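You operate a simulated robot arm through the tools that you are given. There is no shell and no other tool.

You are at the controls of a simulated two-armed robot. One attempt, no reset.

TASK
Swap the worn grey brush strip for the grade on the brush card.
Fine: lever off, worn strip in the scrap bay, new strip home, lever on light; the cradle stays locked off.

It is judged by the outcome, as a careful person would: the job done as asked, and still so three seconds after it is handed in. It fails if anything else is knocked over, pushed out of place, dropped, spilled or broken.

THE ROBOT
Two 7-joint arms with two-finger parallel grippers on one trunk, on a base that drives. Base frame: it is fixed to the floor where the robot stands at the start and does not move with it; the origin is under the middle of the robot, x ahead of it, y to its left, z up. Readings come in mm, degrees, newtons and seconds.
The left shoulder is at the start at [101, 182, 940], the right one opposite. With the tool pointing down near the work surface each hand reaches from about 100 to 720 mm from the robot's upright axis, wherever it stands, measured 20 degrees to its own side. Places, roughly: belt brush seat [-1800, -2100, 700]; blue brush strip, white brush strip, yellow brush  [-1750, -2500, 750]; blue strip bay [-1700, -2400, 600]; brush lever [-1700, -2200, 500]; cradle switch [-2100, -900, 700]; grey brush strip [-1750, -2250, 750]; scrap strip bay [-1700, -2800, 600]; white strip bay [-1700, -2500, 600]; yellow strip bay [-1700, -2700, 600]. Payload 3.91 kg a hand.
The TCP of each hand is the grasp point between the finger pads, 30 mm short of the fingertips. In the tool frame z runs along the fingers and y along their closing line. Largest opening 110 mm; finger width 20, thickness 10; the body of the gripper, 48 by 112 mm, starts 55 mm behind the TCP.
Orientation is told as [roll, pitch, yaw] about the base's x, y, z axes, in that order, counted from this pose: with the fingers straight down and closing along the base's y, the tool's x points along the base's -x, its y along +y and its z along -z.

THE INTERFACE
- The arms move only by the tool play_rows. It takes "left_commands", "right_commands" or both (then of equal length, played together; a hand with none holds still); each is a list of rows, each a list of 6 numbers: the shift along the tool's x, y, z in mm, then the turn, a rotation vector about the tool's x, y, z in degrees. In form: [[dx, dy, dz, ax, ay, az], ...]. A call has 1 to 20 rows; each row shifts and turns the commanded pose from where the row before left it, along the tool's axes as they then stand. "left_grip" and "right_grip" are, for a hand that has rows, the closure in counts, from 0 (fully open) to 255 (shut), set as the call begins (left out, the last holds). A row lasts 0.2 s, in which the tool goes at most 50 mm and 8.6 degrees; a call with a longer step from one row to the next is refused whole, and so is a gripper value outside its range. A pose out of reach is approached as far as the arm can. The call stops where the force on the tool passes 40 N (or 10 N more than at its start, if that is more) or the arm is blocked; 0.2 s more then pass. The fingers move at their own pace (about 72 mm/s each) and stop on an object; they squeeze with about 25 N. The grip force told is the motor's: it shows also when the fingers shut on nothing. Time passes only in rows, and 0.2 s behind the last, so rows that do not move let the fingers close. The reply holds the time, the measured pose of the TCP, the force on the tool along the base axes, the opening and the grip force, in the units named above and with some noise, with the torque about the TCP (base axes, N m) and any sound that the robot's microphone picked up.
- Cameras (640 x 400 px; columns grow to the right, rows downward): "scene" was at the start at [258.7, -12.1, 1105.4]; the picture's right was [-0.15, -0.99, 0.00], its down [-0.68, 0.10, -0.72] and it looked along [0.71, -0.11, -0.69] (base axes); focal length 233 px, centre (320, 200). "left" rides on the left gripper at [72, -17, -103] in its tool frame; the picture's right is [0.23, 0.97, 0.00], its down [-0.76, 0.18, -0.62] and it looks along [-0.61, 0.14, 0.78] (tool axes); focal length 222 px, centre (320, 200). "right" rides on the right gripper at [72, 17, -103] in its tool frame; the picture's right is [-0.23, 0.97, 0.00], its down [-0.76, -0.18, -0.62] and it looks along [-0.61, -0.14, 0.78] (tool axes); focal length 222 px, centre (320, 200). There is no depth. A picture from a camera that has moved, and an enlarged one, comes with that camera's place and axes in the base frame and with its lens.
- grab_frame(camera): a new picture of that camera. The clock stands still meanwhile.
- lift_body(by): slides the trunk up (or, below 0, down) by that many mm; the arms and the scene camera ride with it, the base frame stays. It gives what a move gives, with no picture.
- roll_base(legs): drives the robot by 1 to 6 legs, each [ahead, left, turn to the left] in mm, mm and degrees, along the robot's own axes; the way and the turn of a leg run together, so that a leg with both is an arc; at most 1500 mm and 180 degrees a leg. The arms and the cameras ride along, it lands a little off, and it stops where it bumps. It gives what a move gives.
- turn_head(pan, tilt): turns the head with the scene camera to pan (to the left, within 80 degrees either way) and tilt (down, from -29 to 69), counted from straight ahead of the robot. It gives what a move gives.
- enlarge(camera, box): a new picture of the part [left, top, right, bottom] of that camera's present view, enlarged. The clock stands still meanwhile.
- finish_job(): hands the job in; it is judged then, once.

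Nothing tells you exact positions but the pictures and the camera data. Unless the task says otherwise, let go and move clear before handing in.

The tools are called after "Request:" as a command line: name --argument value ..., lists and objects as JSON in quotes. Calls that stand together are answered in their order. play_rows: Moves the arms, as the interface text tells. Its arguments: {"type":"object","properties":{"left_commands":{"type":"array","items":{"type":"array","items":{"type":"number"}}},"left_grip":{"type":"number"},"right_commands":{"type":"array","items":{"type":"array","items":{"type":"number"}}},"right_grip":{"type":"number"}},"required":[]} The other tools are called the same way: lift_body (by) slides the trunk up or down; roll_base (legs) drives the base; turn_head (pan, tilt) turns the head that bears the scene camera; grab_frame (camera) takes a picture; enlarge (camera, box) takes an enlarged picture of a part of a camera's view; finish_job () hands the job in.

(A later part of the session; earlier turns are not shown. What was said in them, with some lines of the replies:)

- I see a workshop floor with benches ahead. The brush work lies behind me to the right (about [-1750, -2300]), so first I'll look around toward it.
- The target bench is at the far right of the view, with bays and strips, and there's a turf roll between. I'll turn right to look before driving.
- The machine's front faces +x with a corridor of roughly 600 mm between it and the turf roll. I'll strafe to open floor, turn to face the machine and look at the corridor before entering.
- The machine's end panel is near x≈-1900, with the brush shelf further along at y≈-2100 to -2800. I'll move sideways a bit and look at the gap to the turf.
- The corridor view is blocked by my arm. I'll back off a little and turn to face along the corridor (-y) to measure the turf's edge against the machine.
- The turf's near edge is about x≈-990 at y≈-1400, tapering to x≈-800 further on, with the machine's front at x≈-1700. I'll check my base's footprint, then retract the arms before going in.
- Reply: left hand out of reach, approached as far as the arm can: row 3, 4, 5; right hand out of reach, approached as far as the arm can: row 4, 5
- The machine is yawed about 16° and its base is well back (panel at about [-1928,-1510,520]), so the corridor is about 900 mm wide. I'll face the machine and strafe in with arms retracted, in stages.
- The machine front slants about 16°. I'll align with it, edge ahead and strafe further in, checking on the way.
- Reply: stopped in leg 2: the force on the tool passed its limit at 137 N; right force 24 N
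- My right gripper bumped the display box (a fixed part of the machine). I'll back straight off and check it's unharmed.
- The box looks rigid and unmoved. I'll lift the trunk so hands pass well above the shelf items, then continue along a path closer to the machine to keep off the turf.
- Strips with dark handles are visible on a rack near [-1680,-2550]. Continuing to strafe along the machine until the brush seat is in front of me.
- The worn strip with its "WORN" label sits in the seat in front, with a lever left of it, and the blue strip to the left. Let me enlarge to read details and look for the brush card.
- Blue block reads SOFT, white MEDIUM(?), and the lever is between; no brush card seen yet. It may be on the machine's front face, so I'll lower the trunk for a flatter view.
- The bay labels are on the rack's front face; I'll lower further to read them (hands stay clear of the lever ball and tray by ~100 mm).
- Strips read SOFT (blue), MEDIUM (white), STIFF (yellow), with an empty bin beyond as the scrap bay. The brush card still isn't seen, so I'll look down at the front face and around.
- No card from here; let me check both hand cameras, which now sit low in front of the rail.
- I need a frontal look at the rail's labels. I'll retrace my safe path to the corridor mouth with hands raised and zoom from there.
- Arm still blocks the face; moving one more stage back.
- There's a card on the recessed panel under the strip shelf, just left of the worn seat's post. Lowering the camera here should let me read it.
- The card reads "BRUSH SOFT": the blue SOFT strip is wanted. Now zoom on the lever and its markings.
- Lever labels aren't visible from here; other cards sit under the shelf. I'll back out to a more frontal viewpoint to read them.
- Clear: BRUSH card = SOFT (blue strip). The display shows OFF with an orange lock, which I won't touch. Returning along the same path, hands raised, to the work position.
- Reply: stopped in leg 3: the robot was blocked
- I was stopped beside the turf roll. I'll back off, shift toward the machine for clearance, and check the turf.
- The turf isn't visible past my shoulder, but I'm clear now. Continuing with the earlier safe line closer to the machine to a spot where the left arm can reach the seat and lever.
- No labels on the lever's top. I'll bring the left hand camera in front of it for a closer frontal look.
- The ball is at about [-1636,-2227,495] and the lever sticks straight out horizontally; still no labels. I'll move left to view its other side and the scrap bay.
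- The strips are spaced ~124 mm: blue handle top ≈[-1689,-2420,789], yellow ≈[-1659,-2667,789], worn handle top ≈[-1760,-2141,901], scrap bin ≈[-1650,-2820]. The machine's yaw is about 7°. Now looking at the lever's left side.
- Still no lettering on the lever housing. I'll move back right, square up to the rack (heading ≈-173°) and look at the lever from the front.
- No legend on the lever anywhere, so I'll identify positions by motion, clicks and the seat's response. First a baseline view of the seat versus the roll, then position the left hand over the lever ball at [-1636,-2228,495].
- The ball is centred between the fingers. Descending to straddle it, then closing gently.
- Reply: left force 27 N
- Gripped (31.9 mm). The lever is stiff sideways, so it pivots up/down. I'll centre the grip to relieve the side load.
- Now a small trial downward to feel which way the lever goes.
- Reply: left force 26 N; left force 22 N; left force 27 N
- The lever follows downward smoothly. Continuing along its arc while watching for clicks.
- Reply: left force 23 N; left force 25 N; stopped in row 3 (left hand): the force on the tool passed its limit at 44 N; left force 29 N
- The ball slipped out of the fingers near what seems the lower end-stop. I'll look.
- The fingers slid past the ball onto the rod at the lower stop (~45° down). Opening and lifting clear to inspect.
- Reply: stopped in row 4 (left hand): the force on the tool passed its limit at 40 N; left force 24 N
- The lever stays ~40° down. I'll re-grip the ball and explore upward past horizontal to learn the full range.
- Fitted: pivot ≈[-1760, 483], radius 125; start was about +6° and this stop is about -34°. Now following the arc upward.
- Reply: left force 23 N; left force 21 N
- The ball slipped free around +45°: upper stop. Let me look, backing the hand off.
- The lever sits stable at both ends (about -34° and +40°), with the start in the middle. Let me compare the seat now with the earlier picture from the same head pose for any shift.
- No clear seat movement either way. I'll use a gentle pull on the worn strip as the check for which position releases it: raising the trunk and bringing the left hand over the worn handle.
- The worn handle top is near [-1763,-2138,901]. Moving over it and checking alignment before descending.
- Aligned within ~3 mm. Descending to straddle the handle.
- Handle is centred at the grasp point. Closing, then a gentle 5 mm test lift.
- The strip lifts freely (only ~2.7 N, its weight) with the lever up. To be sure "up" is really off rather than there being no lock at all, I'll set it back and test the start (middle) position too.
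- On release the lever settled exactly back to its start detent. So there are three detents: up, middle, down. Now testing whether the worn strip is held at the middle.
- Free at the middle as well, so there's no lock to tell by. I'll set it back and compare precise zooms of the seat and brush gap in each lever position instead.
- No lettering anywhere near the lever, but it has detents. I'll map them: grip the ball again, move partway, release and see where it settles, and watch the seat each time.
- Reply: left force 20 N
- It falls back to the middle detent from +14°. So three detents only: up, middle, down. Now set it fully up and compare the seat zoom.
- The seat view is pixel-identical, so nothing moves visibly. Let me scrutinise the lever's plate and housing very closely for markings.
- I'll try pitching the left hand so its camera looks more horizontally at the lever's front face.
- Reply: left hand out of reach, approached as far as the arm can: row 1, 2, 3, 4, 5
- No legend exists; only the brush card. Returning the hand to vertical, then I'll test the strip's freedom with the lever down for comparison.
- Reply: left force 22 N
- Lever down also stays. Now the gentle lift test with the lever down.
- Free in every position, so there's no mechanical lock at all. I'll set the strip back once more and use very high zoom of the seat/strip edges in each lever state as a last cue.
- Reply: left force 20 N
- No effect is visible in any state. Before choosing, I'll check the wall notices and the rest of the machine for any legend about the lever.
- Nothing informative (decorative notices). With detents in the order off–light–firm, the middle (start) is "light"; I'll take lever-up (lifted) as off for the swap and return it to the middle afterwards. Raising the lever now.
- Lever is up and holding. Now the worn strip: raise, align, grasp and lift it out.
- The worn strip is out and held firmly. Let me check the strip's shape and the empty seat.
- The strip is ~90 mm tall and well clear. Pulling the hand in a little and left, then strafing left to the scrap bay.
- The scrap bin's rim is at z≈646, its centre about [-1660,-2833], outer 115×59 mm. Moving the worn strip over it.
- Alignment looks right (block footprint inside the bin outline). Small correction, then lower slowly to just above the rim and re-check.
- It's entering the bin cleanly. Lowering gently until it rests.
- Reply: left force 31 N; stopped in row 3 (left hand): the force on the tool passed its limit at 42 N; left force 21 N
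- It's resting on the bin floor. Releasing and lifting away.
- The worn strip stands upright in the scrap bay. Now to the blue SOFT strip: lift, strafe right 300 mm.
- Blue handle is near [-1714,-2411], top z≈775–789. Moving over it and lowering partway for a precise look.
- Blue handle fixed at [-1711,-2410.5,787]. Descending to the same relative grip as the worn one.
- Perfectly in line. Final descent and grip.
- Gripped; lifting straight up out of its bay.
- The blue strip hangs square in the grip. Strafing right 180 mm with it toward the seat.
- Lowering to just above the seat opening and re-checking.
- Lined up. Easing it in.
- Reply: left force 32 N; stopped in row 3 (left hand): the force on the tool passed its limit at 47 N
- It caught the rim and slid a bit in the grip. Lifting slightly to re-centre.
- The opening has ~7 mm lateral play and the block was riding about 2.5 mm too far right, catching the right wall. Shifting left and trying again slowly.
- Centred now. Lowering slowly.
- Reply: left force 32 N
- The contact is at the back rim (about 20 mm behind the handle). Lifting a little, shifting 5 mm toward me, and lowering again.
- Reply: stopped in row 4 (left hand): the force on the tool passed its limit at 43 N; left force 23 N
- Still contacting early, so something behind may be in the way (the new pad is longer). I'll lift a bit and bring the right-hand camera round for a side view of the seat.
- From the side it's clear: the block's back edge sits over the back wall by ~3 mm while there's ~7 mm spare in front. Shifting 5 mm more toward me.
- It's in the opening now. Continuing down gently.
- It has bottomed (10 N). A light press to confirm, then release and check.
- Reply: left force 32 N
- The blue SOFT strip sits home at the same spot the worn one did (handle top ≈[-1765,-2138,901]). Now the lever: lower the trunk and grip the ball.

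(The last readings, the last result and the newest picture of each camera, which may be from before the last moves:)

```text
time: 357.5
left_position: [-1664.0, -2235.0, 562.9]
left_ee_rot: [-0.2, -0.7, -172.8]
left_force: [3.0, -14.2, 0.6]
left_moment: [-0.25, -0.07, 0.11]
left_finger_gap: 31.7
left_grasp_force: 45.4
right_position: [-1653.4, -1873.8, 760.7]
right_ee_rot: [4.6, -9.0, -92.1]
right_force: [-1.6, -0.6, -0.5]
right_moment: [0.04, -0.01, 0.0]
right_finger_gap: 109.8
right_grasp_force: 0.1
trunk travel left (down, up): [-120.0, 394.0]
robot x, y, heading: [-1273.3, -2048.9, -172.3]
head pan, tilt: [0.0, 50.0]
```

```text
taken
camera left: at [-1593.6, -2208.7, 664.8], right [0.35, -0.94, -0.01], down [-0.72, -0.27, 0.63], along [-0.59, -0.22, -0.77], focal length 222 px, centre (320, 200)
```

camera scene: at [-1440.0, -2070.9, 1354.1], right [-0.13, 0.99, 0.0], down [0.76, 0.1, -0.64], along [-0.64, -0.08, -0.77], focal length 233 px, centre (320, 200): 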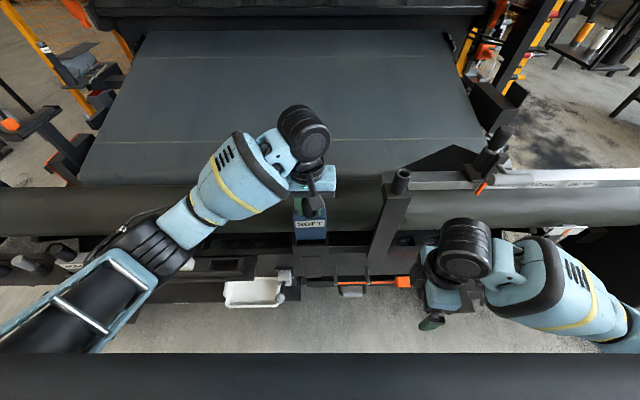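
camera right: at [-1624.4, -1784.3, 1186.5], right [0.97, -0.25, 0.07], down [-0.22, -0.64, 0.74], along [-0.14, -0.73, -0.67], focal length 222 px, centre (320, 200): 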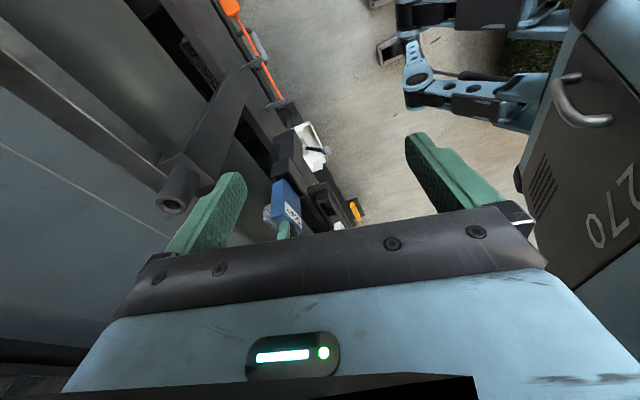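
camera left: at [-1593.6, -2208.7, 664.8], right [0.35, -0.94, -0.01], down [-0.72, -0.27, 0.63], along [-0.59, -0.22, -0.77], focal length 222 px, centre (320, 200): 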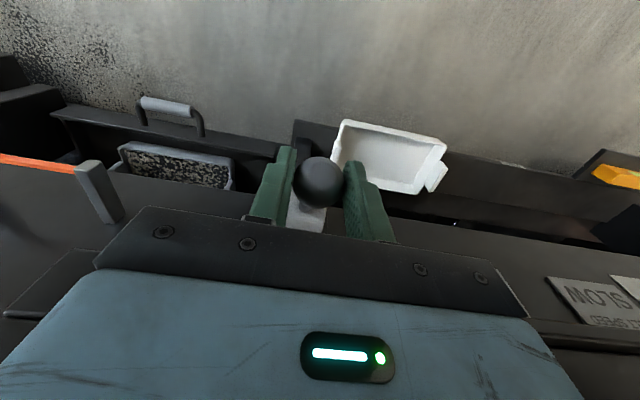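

Gripped. Bringing the lever down along its arc to the middle detent ("light") and releasing.

Request:
play_rows --left_commands '[[6.6, 1, 8.6, 0, 0, 0], [5.9, 1, 9.2, 0, 0, 0], [5, 0, 9.7, 0, 0, 0], [4.2, 0, 10, 0, 0, 0], [3.2, 0, 10.4, 0, 0, 0], [2, 0, 10.2, 0, 0, 0], [0.6, 0, 8.5, 0, 0, 0], [0, 0, 0, 0, 0, 0]]'

Request:
play_rows --left_commands '[[0, 0, 0, 0, 0, 0], [0, 0, 0, 0, 0, 0], [0, 0, 0, 0, 0, 0], [0, 0, 0, 0, 0, 0]]' --left_grip 70

Request:
grab_frame --camera "left"

Request:
play_rows --left_commands '[[0, 0, -20, 0, 0, 0], [0, 0, -20, 0, 0, 0], [0, 0, -22, 0, 0, 0]]'

Request:
grab_frame --camera "left"

```text
time: 359.3
left_position: [-1635.1, -2230.7, 496.5]
left_ee_rot: [-0.4, -0.7, -173.0]
left_force: [9.7, 12.4, 5.7]
left_moment: [0.05, 1.02, -0.15]
left_finger_gap: 31.9
left_grasp_force: 45.1
right_position: [-1652.6, -1872.5, 760.7]
right_ee_rot: [4.7, -9.2, -92.1]
right_force: [0.2, -0.5, 0.1]
right_moment: [0.02, 0.01, 0.01]
right_finger_gap: 109.9
right_grasp_force: 0.0
trunk travel left (down, up): [-120.0, 394.0]
robot x, y, heading: [-1270.0, -2050.0, -172.6]
head pan, tilt: [0.0, 50.0]
```

```text
time: 360.3
left_position: [-1635.9, -2233.1, 495.2]
left_ee_rot: [-0.2, -0.8, -172.9]
left_force: [0.3, 0.4, 0.2]
left_moment: [-0.02, 0.01, -0.04]
left_finger_gap: 79.6
left_grasp_force: 0.1
right_position: [-1653.8, -1874.6, 760.3]
right_ee_rot: [4.6, -9.1, -92.1]
right_force: [0.4, -0.7, 0.3]
right_moment: [0.04, -0.02, 0.0]
right_finger_gap: 110.1
right_grasp_force: 0.1
trunk travel left (down, up): [-120.0, 394.0]
robot x, y, heading: [-1274.4, -2051.3, -172.5]
head pan, tilt: [0.0, 50.0]
```

```text
taken
camera left: at [-1566.5, -2206.5, 598.2], right [0.35, -0.94, -0.01], down [-0.72, -0.27, 0.63], along [-0.6, -0.21, -0.77], focal length 222 px, centre (320, 200)
```

left: 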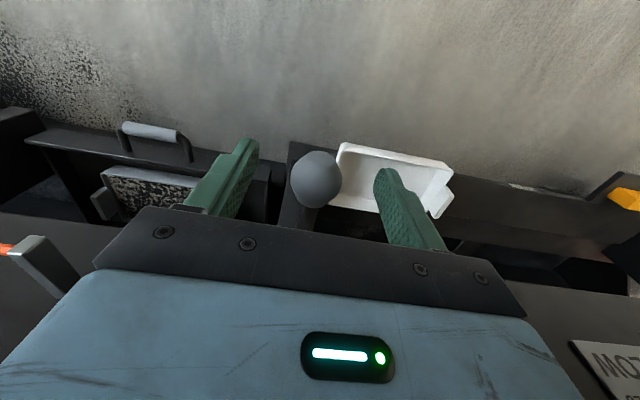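

```text
time: 361.1
left_position: [-1635.1, -2232.2, 558.3]
left_ee_rot: [-0.4, -0.6, -172.8]
left_force: [0.8, 0.0, 0.3]
left_moment: [-0.03, 0.02, 0.01]
left_finger_gap: 79.5
left_grasp_force: 0.0
right_position: [-1652.8, -1873.3, 759.0]
right_ee_rot: [4.7, -9.1, -92.1]
right_force: [0.3, 0.6, 1.0]
right_moment: [0.03, -0.01, -0.01]
right_finger_gap: 109.8
right_grasp_force: 0.0
trunk travel left (down, up): [-120.0, 394.0]
robot x, y, heading: [-1274.6, -2049.8, -172.7]
head pan, tilt: [0.0, 50.0]
```

```text
taken
camera left: at [-1565.8, -2206.7, 660.7], right [0.35, -0.94, -0.01], down [-0.73, -0.27, 0.63], along [-0.59, -0.21, -0.78], focal length 222 px, centre (320, 200)
```

left: 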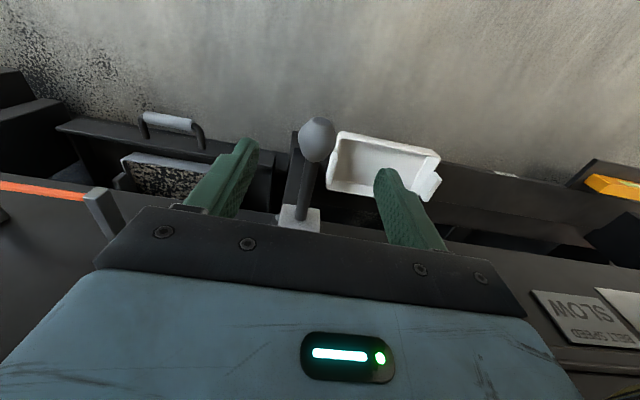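

Lever is back at its middle detent. Moving clear and doing a final check of everything.

Request:
play_rows --left_commands '[[10, 0, -40, 0, 0, 0], [10, 0, -40, 0, 0, 0], [10, 0, -40, 0, 0, 0]]'

Request:
lift_body --by 200

Request:
turn_head --pan 5 --tilt 50

Request:
grab_frame --camera "scene"

Request:
enlarge --camera "scene" --box '[250, 120, 410, 320]'

Request:
turn_head --pan 60 --tilt 45

Request:
grab_frame --camera "scene"

Request:
turn_head --pan -75 --tilt 15

Request:
grab_frame --camera "scene"

```text
time: 361.9
left_position: [-1609.0, -2227.8, 678.5]
left_ee_rot: [-0.3, -0.6, -172.9]
left_force: [-0.8, -0.5, 0.4]
left_moment: [0.01, -0.01, 0.01]
left_finger_gap: 79.7
left_grasp_force: 0.0
left hand out of reach, approached as far as the arm can: row 3
right_position: [-1654.0, -1873.8, 760.1]
right_ee_rot: [4.7, -9.2, -92.1]
right_force: [1.6, -0.3, 0.1]
right_moment: [0.01, -0.02, -0.03]
right_finger_gap: 109.9
right_grasp_force: 0.1
trunk travel left (down, up): [-120.0, 394.0]
robot x, y, heading: [-1272.5, -2051.5, -172.6]
head pan, tilt: [0.0, 50.0]
```

```text
time: 364.0
left_position: [-1608.7, -2228.5, 878.4]
left_ee_rot: [-0.4, -0.7, -172.9]
left_force: [-0.2, 0.1, -0.1]
left_moment: [-0.03, -0.01, 0.01]
left_finger_gap: 79.7
left_grasp_force: 0.1
right_position: [-1652.3, -1872.7, 958.9]
right_ee_rot: [4.8, -9.1, -92.1]
right_force: [-0.6, -0.7, -0.4]
right_moment: [0.01, 0.0, 0.0]
right_finger_gap: 109.9
right_grasp_force: 0.1
trunk travel left (down, up): [-320.0, 194.0]
robot x, y, heading: [-1272.5, -2048.9, -172.7]
head pan, tilt: [0.0, 50.0]
```

```text
time: 364.7
left_position: [-1607.9, -2228.3, 877.9]
left_ee_rot: [-0.3, -0.9, -172.8]
left_force: [0.1, 0.3, 0.1]
left_moment: [0.01, 0.02, -0.01]
left_finger_gap: 79.9
left_grasp_force: 0.2
right_position: [-1653.3, -1874.3, 960.3]
right_ee_rot: [4.7, -9.0, -92.2]
right_force: [0.4, -0.2, -0.2]
right_moment: [-0.03, -0.01, 0.04]
right_finger_gap: 110.0
right_grasp_force: 0.1
trunk travel left (down, up): [-320.0, 194.0]
robot x, y, heading: [-1276.3, -2050.7, -172.6]
head pan, tilt: [5.0, 50.0]
```

```text
taken
camera scene: at [-1486.6, -2083.7, 1221.4], right [-0.22, 0.98, 0.0], down [0.75, 0.16, -0.64], along [-0.63, -0.14, -0.77], focal length 233 px, centre (320, 200)
```

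scene: 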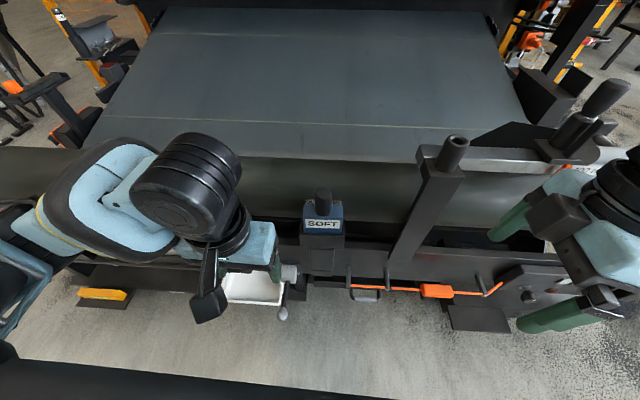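

```text
2.00 times, centred on (330, 220) of scene
camera zoom: at [-1486.6, -2083.7, 1221.4], right [-0.22, 0.98, 0.0], down [0.75, 0.16, -0.64], along [-0.63, -0.14, -0.77], focal length 466 px, centre (300, 160)
```

zoom: 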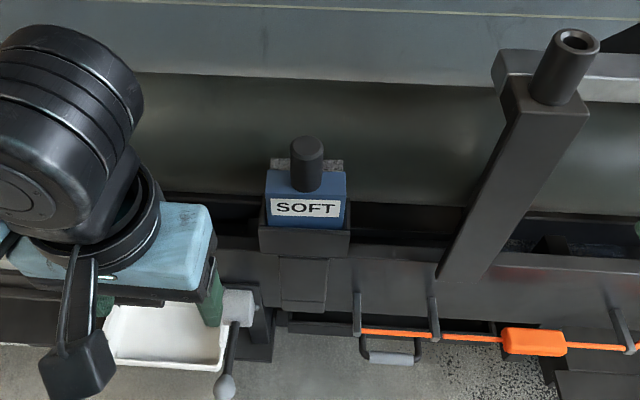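

```text
time: 365.9
left_position: [-1609.4, -2227.6, 878.4]
left_ee_rot: [-0.3, -0.9, -172.9]
left_force: [-0.1, -0.3, -0.2]
left_moment: [0.03, 0.0, 0.0]
left_finger_gap: 79.7
left_grasp_force: 0.1
right_position: [-1653.9, -1874.6, 959.6]
right_ee_rot: [4.6, -9.2, -92.1]
right_force: [-0.1, 0.1, -0.6]
right_moment: [0.0, 0.01, -0.02]
right_finger_gap: 110.1
right_grasp_force: 0.1
trunk travel left (down, up): [-320.0, 194.0]
robot x, y, heading: [-1271.6, -2051.0, -172.6]
head pan, tilt: [60.0, 45.0]
```

```text
taken
camera scene: at [-1442.7, -2142.3, 1228.3], right [-0.92, 0.38, 0.0], down [0.27, 0.65, -0.71], along [-0.27, -0.65, -0.71], focal length 233 px, centre (320, 200)
```

scene: 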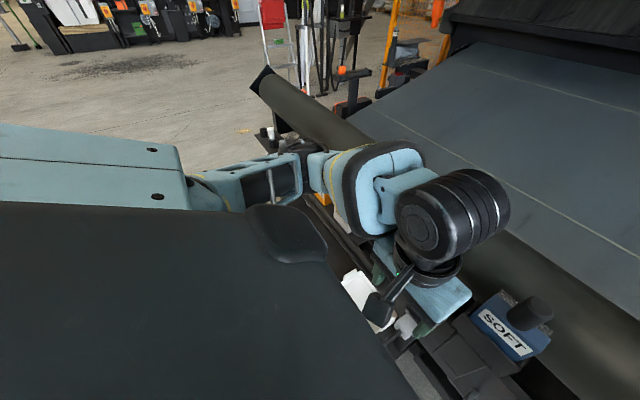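

```text
time: 368.1
left_position: [-1608.8, -2228.2, 878.7]
left_ee_rot: [-0.3, -0.7, -172.8]
left_force: [-0.7, -0.9, 0.2]
left_moment: [-0.01, -0.02, 0.0]
left_finger_gap: 79.7
left_grasp_force: 0.0
right_position: [-1653.7, -1875.1, 961.3]
right_ee_rot: [4.7, -9.1, -92.1]
right_force: [0.2, -0.6, -0.1]
right_moment: [-0.01, -0.02, 0.01]
right_finger_gap: 109.8
right_grasp_force: 0.0
trunk travel left (down, up): [-320.0, 194.0]
robot x, y, heading: [-1274.5, -2052.2, -172.7]
head pan, tilt: [-75.0, 15.0]
```

```text
taken
camera scene: at [-1447.1, -1980.9, 1275.1], right [0.92, 0.38, 0.0], down [0.1, -0.24, -0.97], along [-0.37, 0.89, -0.26], focal length 233 px, centre (320, 200)
```

scene: 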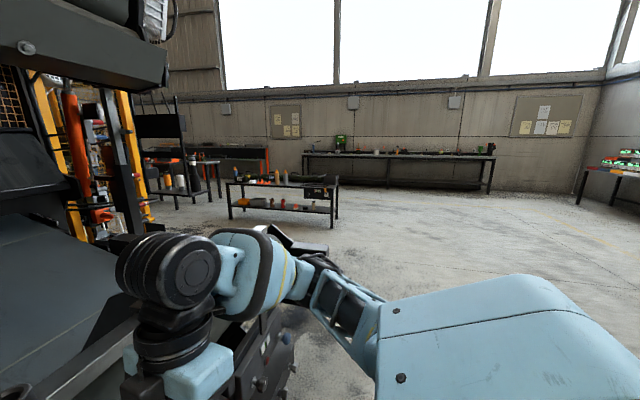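

The blue SOFT strip is home, the worn strip is upright in the scrap bay, and the lever is on its middle detent. I left the cradle and lock alone. I've let go of everything and both hands are clear, so I'm handing in.

One uncertainty: the lever carries no markings. I took the middle detent as light and up as off.

Request:
finish_job

```text
The job is handed in.
```

I handed the job in. The blue SOFT strip is home in the belt brush seat and the worn grey strip stands upright in the scrap bay. I am not certain about the lever positions.

- **Grade:** the card on the machine front reads "BRUSH SOFT", so I fitted the blue strip.
- **Lever:** it has three detents and no markings anywhere I could find. I took up as off for the swap and the middle, where it started, as light. It now rests at the middle. The worn strip lifted freely in all three positions, so pulling on it could not confirm which end is off. To compare them, I also moved the lever down once and lifted the worn strip a few millimetres at each position before the swap.
- **Cradle:** I did not touch the cradle switch or its lock. The machine display read OFF when I last looked, early in the job.
- **Bumps:** on the way in, my right gripper hit the display box hard (137 N). It looked unmoved afterwards, but I could not see its front face again. My base was later stopped by what I took to be the turf roll. I backed off straight away, but could not see the roll to confirm it had not shifted.
- **Fitting the new strip:** it caught the seat rim several times before going in. It then bottomed and sits where the worn one sat.
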